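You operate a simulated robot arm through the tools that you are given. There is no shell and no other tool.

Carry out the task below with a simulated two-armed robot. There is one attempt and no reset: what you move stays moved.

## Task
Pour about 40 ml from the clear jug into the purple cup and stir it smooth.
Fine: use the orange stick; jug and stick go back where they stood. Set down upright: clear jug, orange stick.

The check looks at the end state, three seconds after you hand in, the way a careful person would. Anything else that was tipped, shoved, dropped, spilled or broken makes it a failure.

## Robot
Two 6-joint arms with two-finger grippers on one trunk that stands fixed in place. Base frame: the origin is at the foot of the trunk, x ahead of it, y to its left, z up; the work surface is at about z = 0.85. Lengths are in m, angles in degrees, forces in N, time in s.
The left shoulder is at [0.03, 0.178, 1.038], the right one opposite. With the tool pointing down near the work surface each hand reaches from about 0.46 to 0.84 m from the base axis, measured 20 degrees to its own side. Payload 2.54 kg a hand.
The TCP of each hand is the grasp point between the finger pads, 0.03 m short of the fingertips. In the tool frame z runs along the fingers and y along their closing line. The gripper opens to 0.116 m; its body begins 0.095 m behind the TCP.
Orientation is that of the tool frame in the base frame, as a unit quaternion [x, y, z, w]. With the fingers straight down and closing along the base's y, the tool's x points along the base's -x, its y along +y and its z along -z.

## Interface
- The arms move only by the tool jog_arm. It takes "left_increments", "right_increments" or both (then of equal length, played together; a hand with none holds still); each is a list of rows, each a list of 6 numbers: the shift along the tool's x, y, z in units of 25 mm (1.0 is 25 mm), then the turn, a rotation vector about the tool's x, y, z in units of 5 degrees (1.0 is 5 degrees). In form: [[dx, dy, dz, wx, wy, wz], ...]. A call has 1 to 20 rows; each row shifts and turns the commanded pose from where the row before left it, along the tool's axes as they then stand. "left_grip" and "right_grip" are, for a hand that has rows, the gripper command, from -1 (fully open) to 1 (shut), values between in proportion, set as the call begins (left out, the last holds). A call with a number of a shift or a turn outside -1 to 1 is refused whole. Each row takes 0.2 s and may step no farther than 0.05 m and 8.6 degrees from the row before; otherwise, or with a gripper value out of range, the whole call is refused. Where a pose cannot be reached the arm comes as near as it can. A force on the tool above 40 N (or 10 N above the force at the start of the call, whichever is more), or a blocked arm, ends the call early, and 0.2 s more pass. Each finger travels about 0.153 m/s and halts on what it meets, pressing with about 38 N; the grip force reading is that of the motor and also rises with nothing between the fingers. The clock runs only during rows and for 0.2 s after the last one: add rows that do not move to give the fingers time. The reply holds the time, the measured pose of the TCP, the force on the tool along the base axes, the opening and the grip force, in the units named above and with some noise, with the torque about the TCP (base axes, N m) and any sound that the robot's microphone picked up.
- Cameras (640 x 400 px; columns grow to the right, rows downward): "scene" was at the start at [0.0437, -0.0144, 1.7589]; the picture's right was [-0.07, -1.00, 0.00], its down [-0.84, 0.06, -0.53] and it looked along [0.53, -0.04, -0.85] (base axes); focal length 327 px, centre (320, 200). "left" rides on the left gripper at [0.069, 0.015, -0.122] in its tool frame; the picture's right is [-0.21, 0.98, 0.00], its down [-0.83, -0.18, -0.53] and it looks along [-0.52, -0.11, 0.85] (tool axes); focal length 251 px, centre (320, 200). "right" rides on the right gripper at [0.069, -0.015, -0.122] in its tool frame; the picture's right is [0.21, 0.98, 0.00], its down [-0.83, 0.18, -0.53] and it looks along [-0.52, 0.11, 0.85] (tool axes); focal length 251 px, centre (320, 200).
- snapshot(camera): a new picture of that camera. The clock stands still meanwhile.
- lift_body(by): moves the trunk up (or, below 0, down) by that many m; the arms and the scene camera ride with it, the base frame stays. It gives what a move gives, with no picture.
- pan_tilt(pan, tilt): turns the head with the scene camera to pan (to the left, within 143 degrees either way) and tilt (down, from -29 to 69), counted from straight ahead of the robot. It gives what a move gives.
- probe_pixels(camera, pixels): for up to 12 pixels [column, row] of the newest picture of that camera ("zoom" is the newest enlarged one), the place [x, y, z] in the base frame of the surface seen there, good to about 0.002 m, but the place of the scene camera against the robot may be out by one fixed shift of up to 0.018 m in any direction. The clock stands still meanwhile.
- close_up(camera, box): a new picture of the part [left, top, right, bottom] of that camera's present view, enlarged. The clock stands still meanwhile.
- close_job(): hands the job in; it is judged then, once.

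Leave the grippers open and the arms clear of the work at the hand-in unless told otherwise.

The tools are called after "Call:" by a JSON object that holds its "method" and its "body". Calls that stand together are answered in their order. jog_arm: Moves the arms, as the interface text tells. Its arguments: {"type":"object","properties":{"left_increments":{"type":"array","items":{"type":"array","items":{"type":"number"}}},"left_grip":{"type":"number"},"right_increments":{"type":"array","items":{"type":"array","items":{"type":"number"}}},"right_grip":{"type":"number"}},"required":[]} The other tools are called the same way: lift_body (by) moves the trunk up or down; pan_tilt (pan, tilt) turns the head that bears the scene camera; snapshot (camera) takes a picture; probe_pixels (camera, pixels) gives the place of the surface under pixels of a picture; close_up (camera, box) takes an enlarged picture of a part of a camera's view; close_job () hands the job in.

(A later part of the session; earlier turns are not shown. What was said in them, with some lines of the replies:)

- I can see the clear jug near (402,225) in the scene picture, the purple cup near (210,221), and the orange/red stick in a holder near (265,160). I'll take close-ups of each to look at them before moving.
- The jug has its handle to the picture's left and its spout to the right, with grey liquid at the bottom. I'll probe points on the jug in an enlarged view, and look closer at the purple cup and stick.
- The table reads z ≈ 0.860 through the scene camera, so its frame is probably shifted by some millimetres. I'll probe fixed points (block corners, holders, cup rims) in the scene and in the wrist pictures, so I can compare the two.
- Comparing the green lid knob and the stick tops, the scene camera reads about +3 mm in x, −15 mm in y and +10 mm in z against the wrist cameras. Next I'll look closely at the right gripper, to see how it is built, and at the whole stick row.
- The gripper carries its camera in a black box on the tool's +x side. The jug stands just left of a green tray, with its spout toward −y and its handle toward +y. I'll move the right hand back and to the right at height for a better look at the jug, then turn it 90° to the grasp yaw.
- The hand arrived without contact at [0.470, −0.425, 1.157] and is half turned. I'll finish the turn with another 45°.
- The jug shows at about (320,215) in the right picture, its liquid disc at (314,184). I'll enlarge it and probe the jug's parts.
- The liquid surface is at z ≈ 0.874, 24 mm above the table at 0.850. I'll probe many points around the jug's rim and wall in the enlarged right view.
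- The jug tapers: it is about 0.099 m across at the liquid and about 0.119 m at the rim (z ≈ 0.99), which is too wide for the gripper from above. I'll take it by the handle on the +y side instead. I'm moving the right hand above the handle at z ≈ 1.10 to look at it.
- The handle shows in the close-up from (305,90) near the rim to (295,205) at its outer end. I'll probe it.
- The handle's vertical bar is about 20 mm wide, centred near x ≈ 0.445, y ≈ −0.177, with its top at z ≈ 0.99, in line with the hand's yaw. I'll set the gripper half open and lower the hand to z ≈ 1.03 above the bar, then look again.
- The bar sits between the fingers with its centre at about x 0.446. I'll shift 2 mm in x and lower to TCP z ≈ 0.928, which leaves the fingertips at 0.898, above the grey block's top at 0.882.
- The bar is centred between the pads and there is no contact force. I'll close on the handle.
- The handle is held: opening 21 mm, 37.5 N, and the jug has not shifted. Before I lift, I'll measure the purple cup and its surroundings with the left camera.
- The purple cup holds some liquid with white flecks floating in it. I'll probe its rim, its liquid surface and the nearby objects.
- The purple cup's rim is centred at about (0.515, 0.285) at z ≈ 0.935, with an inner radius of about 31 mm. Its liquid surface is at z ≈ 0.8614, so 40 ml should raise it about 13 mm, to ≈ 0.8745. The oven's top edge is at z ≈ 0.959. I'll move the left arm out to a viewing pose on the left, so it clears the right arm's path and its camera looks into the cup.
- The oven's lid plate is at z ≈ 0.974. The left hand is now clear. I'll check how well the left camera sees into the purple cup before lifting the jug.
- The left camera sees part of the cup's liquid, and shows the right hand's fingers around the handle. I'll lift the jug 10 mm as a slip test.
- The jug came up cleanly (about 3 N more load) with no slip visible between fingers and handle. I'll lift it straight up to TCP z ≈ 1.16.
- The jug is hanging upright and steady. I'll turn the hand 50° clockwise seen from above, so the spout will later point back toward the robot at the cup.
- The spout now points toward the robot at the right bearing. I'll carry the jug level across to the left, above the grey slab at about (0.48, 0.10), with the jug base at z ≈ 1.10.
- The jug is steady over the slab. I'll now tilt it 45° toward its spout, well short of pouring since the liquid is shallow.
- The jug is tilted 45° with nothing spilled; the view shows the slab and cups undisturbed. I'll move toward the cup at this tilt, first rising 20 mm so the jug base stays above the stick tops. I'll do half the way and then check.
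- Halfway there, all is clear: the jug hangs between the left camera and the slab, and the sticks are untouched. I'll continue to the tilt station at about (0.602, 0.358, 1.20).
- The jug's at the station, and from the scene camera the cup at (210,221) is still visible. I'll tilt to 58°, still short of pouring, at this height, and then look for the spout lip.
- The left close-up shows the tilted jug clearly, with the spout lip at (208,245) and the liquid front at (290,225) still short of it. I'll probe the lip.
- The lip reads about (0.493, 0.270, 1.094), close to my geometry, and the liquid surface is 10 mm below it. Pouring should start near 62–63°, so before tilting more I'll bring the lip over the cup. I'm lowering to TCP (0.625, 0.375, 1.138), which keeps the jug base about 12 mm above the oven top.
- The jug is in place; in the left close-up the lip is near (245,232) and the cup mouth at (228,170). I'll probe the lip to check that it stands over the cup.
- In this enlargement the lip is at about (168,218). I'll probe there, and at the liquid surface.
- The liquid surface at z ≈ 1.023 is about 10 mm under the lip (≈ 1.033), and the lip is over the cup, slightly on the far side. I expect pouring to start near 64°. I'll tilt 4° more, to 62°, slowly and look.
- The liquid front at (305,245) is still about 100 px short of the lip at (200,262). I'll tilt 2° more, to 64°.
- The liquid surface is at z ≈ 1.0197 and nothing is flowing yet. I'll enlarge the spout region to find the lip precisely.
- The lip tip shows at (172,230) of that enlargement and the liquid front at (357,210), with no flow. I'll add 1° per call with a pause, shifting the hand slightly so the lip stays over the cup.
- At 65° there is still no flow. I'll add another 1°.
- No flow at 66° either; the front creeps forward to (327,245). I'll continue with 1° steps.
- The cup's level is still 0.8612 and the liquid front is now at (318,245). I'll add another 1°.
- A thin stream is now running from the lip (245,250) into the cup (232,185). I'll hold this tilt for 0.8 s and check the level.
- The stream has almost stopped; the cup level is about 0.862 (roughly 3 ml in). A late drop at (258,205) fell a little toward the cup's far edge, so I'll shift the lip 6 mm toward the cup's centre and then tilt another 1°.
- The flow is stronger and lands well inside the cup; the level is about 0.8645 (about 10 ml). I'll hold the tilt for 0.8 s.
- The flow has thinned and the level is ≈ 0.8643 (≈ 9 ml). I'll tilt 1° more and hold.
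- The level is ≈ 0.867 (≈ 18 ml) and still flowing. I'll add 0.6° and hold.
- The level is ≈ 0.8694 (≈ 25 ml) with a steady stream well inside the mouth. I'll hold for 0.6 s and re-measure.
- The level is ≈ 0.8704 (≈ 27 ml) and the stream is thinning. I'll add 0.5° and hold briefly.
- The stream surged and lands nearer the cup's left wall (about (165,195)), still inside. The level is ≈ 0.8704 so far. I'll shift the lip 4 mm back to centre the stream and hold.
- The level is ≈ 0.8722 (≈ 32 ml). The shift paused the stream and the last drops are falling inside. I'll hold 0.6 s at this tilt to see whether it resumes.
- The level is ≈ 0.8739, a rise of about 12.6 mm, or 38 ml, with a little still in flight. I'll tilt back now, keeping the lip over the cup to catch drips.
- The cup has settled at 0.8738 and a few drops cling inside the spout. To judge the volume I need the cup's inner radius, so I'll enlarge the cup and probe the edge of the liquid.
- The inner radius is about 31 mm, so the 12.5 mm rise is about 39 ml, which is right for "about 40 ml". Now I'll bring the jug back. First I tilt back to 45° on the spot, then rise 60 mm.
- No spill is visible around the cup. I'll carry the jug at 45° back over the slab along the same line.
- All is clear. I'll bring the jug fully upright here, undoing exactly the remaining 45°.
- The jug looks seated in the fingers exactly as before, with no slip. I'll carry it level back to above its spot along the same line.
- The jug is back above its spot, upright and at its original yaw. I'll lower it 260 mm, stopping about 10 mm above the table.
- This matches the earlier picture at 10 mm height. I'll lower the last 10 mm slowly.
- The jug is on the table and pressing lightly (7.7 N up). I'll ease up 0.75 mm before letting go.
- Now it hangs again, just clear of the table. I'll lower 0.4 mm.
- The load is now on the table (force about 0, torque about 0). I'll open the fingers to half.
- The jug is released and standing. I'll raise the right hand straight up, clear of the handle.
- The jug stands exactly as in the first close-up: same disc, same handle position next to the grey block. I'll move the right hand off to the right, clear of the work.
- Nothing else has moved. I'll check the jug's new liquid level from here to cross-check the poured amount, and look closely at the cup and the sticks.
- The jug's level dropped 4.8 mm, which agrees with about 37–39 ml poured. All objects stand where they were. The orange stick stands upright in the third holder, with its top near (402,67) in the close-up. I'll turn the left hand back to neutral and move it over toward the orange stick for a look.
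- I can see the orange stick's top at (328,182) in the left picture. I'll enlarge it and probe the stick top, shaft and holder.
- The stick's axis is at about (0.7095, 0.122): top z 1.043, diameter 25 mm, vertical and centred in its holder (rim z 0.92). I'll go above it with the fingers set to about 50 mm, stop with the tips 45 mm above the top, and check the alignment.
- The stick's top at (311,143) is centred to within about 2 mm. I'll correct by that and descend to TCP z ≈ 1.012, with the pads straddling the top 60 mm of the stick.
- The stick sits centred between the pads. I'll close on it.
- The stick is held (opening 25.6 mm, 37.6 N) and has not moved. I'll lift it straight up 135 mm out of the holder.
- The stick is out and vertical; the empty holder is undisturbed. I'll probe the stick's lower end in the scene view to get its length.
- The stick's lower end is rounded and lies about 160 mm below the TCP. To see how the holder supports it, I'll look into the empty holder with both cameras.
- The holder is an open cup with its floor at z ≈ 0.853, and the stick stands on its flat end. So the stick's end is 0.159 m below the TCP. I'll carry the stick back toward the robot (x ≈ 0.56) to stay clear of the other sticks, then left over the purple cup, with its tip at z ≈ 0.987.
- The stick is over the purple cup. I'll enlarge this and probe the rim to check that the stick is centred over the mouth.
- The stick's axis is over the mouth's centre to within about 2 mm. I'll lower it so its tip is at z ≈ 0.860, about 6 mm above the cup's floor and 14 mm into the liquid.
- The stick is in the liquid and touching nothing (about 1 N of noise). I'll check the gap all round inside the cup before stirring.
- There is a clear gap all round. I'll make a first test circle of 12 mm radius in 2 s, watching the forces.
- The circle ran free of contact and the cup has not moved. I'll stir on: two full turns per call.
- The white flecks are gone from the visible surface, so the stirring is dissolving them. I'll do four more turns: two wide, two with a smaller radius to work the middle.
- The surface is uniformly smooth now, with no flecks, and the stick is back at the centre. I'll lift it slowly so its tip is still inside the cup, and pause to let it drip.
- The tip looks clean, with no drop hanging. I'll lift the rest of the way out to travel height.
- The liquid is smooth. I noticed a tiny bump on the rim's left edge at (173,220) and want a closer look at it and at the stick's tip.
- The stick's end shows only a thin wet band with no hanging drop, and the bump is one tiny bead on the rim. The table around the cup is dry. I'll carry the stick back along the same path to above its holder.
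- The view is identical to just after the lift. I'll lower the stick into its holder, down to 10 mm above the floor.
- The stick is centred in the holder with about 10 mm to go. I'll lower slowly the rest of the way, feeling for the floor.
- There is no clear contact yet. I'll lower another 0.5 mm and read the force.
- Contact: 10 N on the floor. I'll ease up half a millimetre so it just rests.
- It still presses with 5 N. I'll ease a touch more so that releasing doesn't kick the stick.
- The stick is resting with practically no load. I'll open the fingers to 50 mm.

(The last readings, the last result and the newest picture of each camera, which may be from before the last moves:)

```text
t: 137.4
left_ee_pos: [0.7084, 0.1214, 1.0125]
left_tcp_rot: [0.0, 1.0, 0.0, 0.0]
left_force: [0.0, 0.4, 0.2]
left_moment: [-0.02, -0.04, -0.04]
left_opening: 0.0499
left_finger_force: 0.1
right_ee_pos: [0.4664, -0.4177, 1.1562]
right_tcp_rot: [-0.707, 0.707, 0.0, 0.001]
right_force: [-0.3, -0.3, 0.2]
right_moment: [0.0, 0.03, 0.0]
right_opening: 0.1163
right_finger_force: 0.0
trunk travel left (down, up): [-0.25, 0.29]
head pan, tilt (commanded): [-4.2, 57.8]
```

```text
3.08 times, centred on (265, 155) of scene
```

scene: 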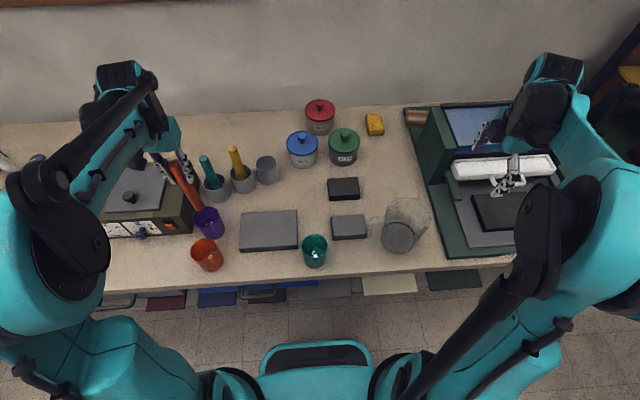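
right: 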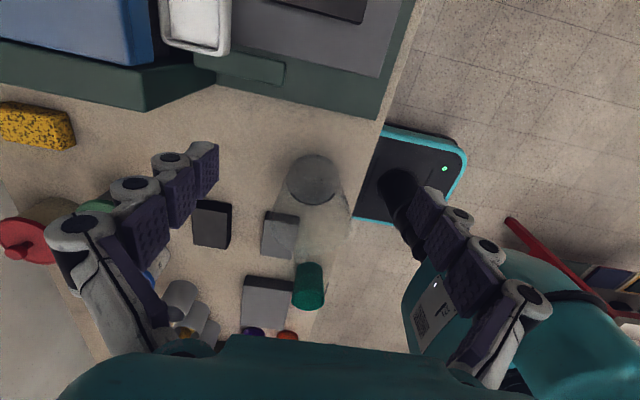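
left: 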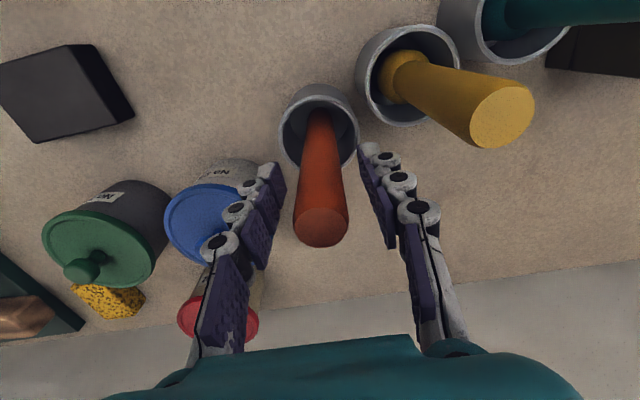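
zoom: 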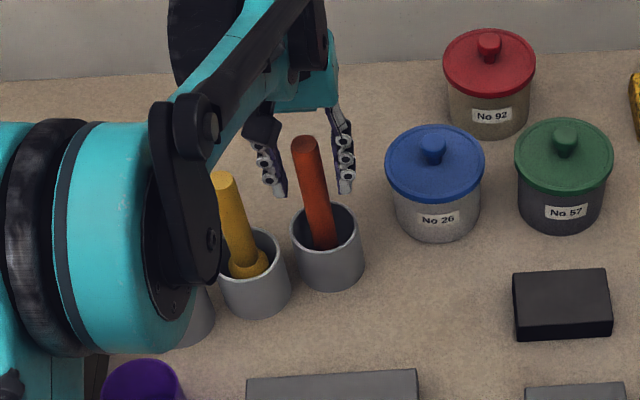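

The stick stands upright alone, looking as it did before the pick. I'll raise the left hand straight up, well clear of it.

Call:
{"method": "jog_arm", "body": {"left_increments": [[0, 0, -0.2, 0, 0, 0], [0, 0, -0.4, 0, 0, 0], [0, 0, -0.6, 0, 0, 0], [0, 0, -0.8, 0, 0, 0], [0, 0, -0.8, 0, 0, 0], [0, 0, -0.8, 0, 0, 0], [0, 0, -0.8, 0, 0, 0], [0, 0, -0.8, 0, 0, 0], [0, 0, -0.8, 0, 0, 0], [0, 0, -0.8, 0, 0, 0], [0, 0, -0.8, 0, 0, 0], [0, 0, 0, 0, 0, 0]]}}

Call:
{"method": "snapshot", "body": {"camera": "left"}}

Call:
{"method": "close_up", "body": {"camera": "scene", "box": [190, 120, 290, 220]}}

```text
t: 140.0
left_ee_pos: [0.7088, 0.1194, 1.2022]
left_tcp_rot: [-0.001, 1.0, 0.0, 0.0]
left_force: [-0.2, 0.2, 0.2]
left_moment: [0.0, -0.03, -0.01]
left_opening: 0.0499
left_finger_force: 0.0
right_ee_pos: [0.4669, -0.4183, 1.1576]
right_tcp_rot: [-0.707, 0.707, 0.0, 0.001]
right_force: [-0.6, 0.9, -0.4]
right_moment: [0.02, -0.01, 0.0]
right_opening: 0.116
right_finger_force: 0.0
trunk travel left (down, up): [-0.25, 0.29]
head pan, tilt (commanded): [-4.2, 57.8]
```

```text
taken
```

left: 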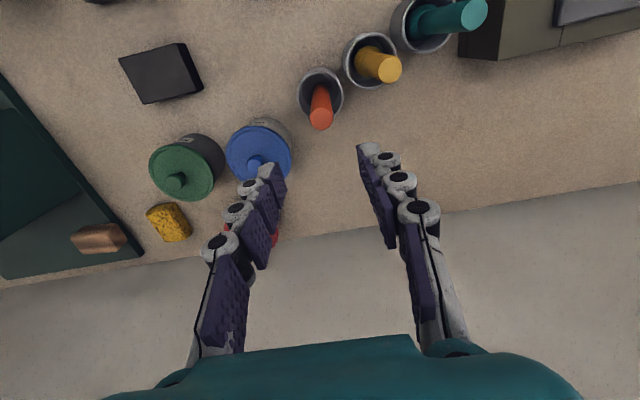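

```text
4.00 times, centred on (240, 170) of scene
```

zoom: 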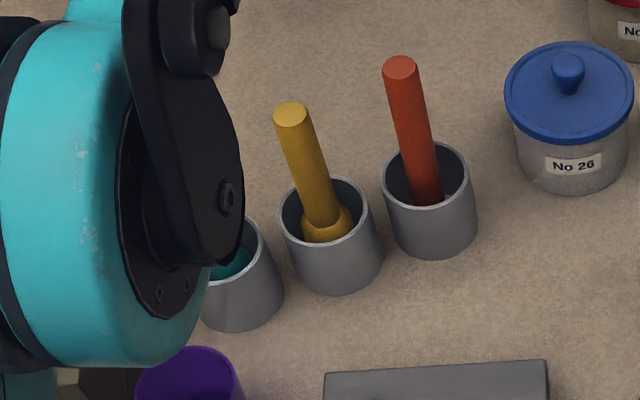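

The stick is back with its top at (400,66), as in the first picture at (402,67). I'll retreat the left hand to its starting place with the gripper open.

Call:
{"method": "jog_arm", "body": {"left_increments": [[0.3, 0.1, -0.5, 0, 0, 0], [0.6, 0.3, -0.5, 0, 0, 0], [0.8, 0.42, -0.3, 0, 0, 0], [0.8, 0.42, -0.2, 0, 0, 0], [0.8, 0.42, -0.2, 0, 0, 0], [0.8, 0.42, -0.2, 0, 0, 0], [0.8, 0.42, -0.2, 0, 0, 0], [0.8, 0.42, -0.2, 0, 0, 0], [0.8, 0.42, -0.2, 0, 0, 0], [0.8, 0.42, -0.2, 0, 0, 0], [0.8, 0.42, -0.2, 0, 0, 0], [0.8, 0.42, -0.2, 0, 0, 0], [0.8, 0.42, -0.1, 0, 0, 0], [0.8, 0.42, -0.08, 0, 0, 0], [0.8, 0.4, 0, 0, 0, 0], [0.5, 0.24, 0, 0, 0, 0]], "left_grip": -1}}

Call:
{"method": "snapshot", "body": {"camera": "left"}}

Call:
{"method": "snapshot", "body": {"camera": "scene"}}

```text
t: 143.4
left_ee_pos: [0.4111, 0.2723, 1.2841]
left_tcp_rot: [0.001, 1.0, -0.001, 0.0]
left_force: [0.2, -0.3, -0.1]
left_moment: [0.0, -0.03, 0.03]
left_opening: 0.1161
left_finger_force: 0.1
right_ee_pos: [0.4652, -0.4188, 1.1567]
right_tcp_rot: [0.707, -0.707, -0.001, 0.0]
right_force: [0.9, 0.1, 0.4]
right_moment: [0.02, 0.0, 0.02]
right_opening: 0.1158
right_finger_force: 0.0
trunk travel left (down, up): [-0.25, 0.29]
head pan, tilt (commanded): [-4.2, 57.8]
```

```text
taken
```

left: 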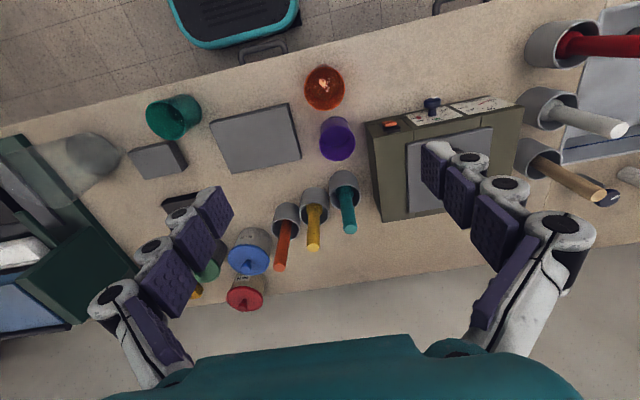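

```text
taken
```

scene: 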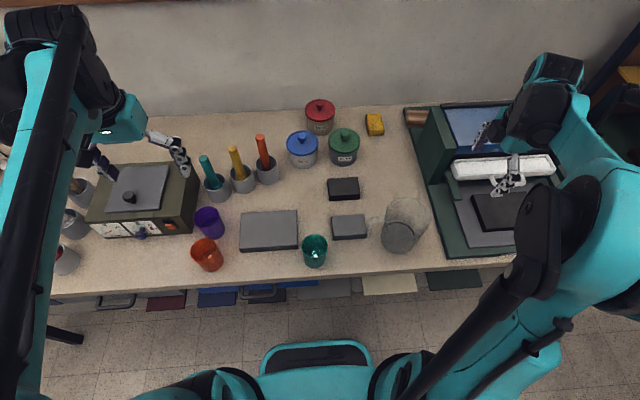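

Both pictures match the starting ones. I'll do a last check of the cup's contents and level, the jug, and the table for drops.

Call:
{"method": "close_up", "body": {"camera": "left", "box": [290, 90, 390, 180]}}

Call:
{"method": "probe_pixels", "body": {"camera": "zoom", "pixels": [[290, 200], [310, 220], [330, 225], [270, 210], [345, 200], [300, 235], [290, 180], [320, 180], [305, 205], [325, 205], [280, 195], [340, 185]]}}

Call:
{"method": "close_up", "body": {"camera": "left", "box": [180, 80, 400, 250]}}

Call:
{"method": "close_up", "body": {"camera": "scene", "box": [340, 170, 460, 270]}}

Call:
{"method": "close_up", "body": {"camera": "scene", "box": [170, 120, 330, 280]}}

```text
4.44 times, centred on (340, 135) of left
```

zoom: 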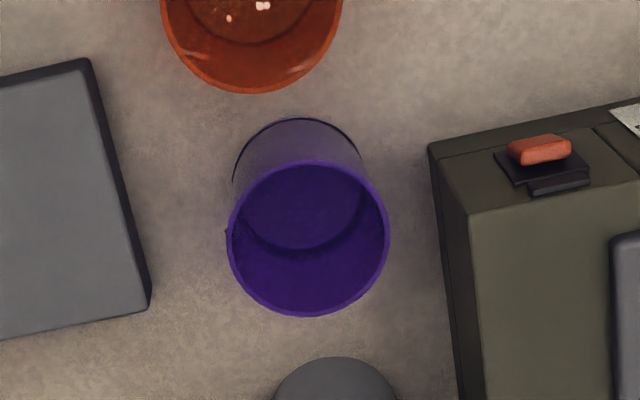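

```text
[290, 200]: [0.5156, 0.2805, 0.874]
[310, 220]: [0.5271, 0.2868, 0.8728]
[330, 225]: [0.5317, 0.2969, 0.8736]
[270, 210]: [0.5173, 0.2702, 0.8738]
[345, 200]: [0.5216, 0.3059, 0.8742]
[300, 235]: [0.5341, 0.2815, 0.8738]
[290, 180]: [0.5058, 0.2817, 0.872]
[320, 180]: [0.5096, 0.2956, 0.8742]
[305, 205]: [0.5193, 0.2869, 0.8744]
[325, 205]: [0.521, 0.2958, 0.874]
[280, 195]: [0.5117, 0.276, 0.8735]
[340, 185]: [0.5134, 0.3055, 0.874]
```

```text
2.35 times, centred on (290, 165) of left
```

zoom: 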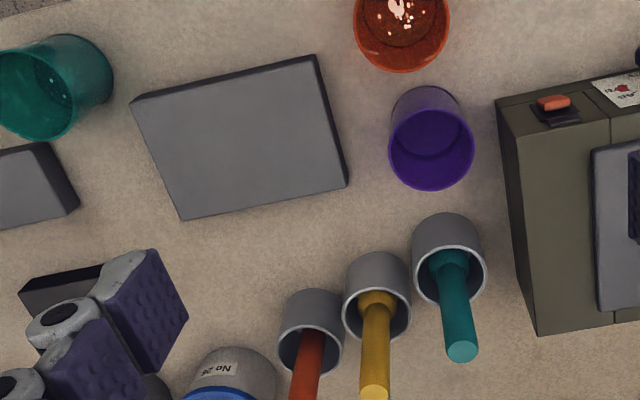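

```text
4.00 times, centred on (400, 220) of scene
```

zoom: 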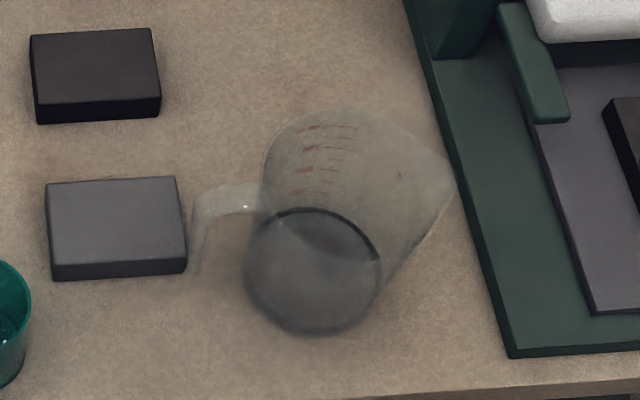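

```text
2.50 times, centred on (250, 200) of scene
```

zoom: 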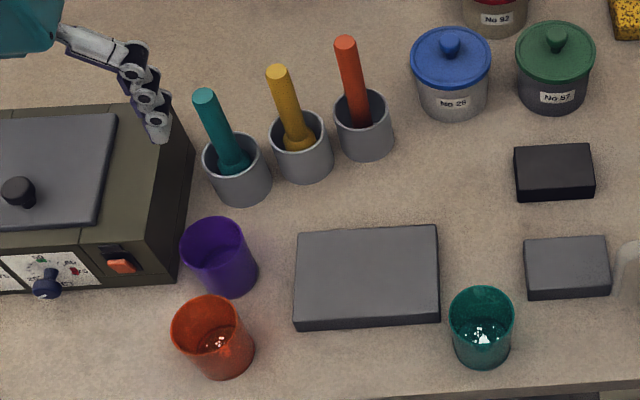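

The purple cup's liquid is uniform, with its level settled at ≈ 0.8737 (about 38 ml added). The jug and the orange stick stand upright in their original places, the table is dry, nothing else has moved, and both grippers are open and clear. I'm handing the job in.

Call:
{"method": "close_job", "body": {}}

```text
The job is handed in.
```

I poured about 38 ml from the clear jug into the purple cup and stirred it with the orange stick until the surface was smooth. I've handed the job in; the check hasn't reported a result yet.

- **Amount:** the cup's level rose about 12.5 mm, which works out to about 38 ml. The jug's level dropped about 4.8 mm, which fits roughly 35–38 ml poured. I didn't top it up.
- **Stirring:** the white flecks I saw at the start were gone after about nine turns, and the surface looked uniform in the last close-up.
- **Jug and stick:** both are standing upright, and in the last pictures they look the same as at the start.
- **Spills:** I saw no drops on the table or the oven. One tiny bead, a millimetre or two across, is clinging to the outside of the cup's rim from the pour.
- **Everything else:** nothing else was touched or moved. Both grippers are open and the arms are raised clear of the work.
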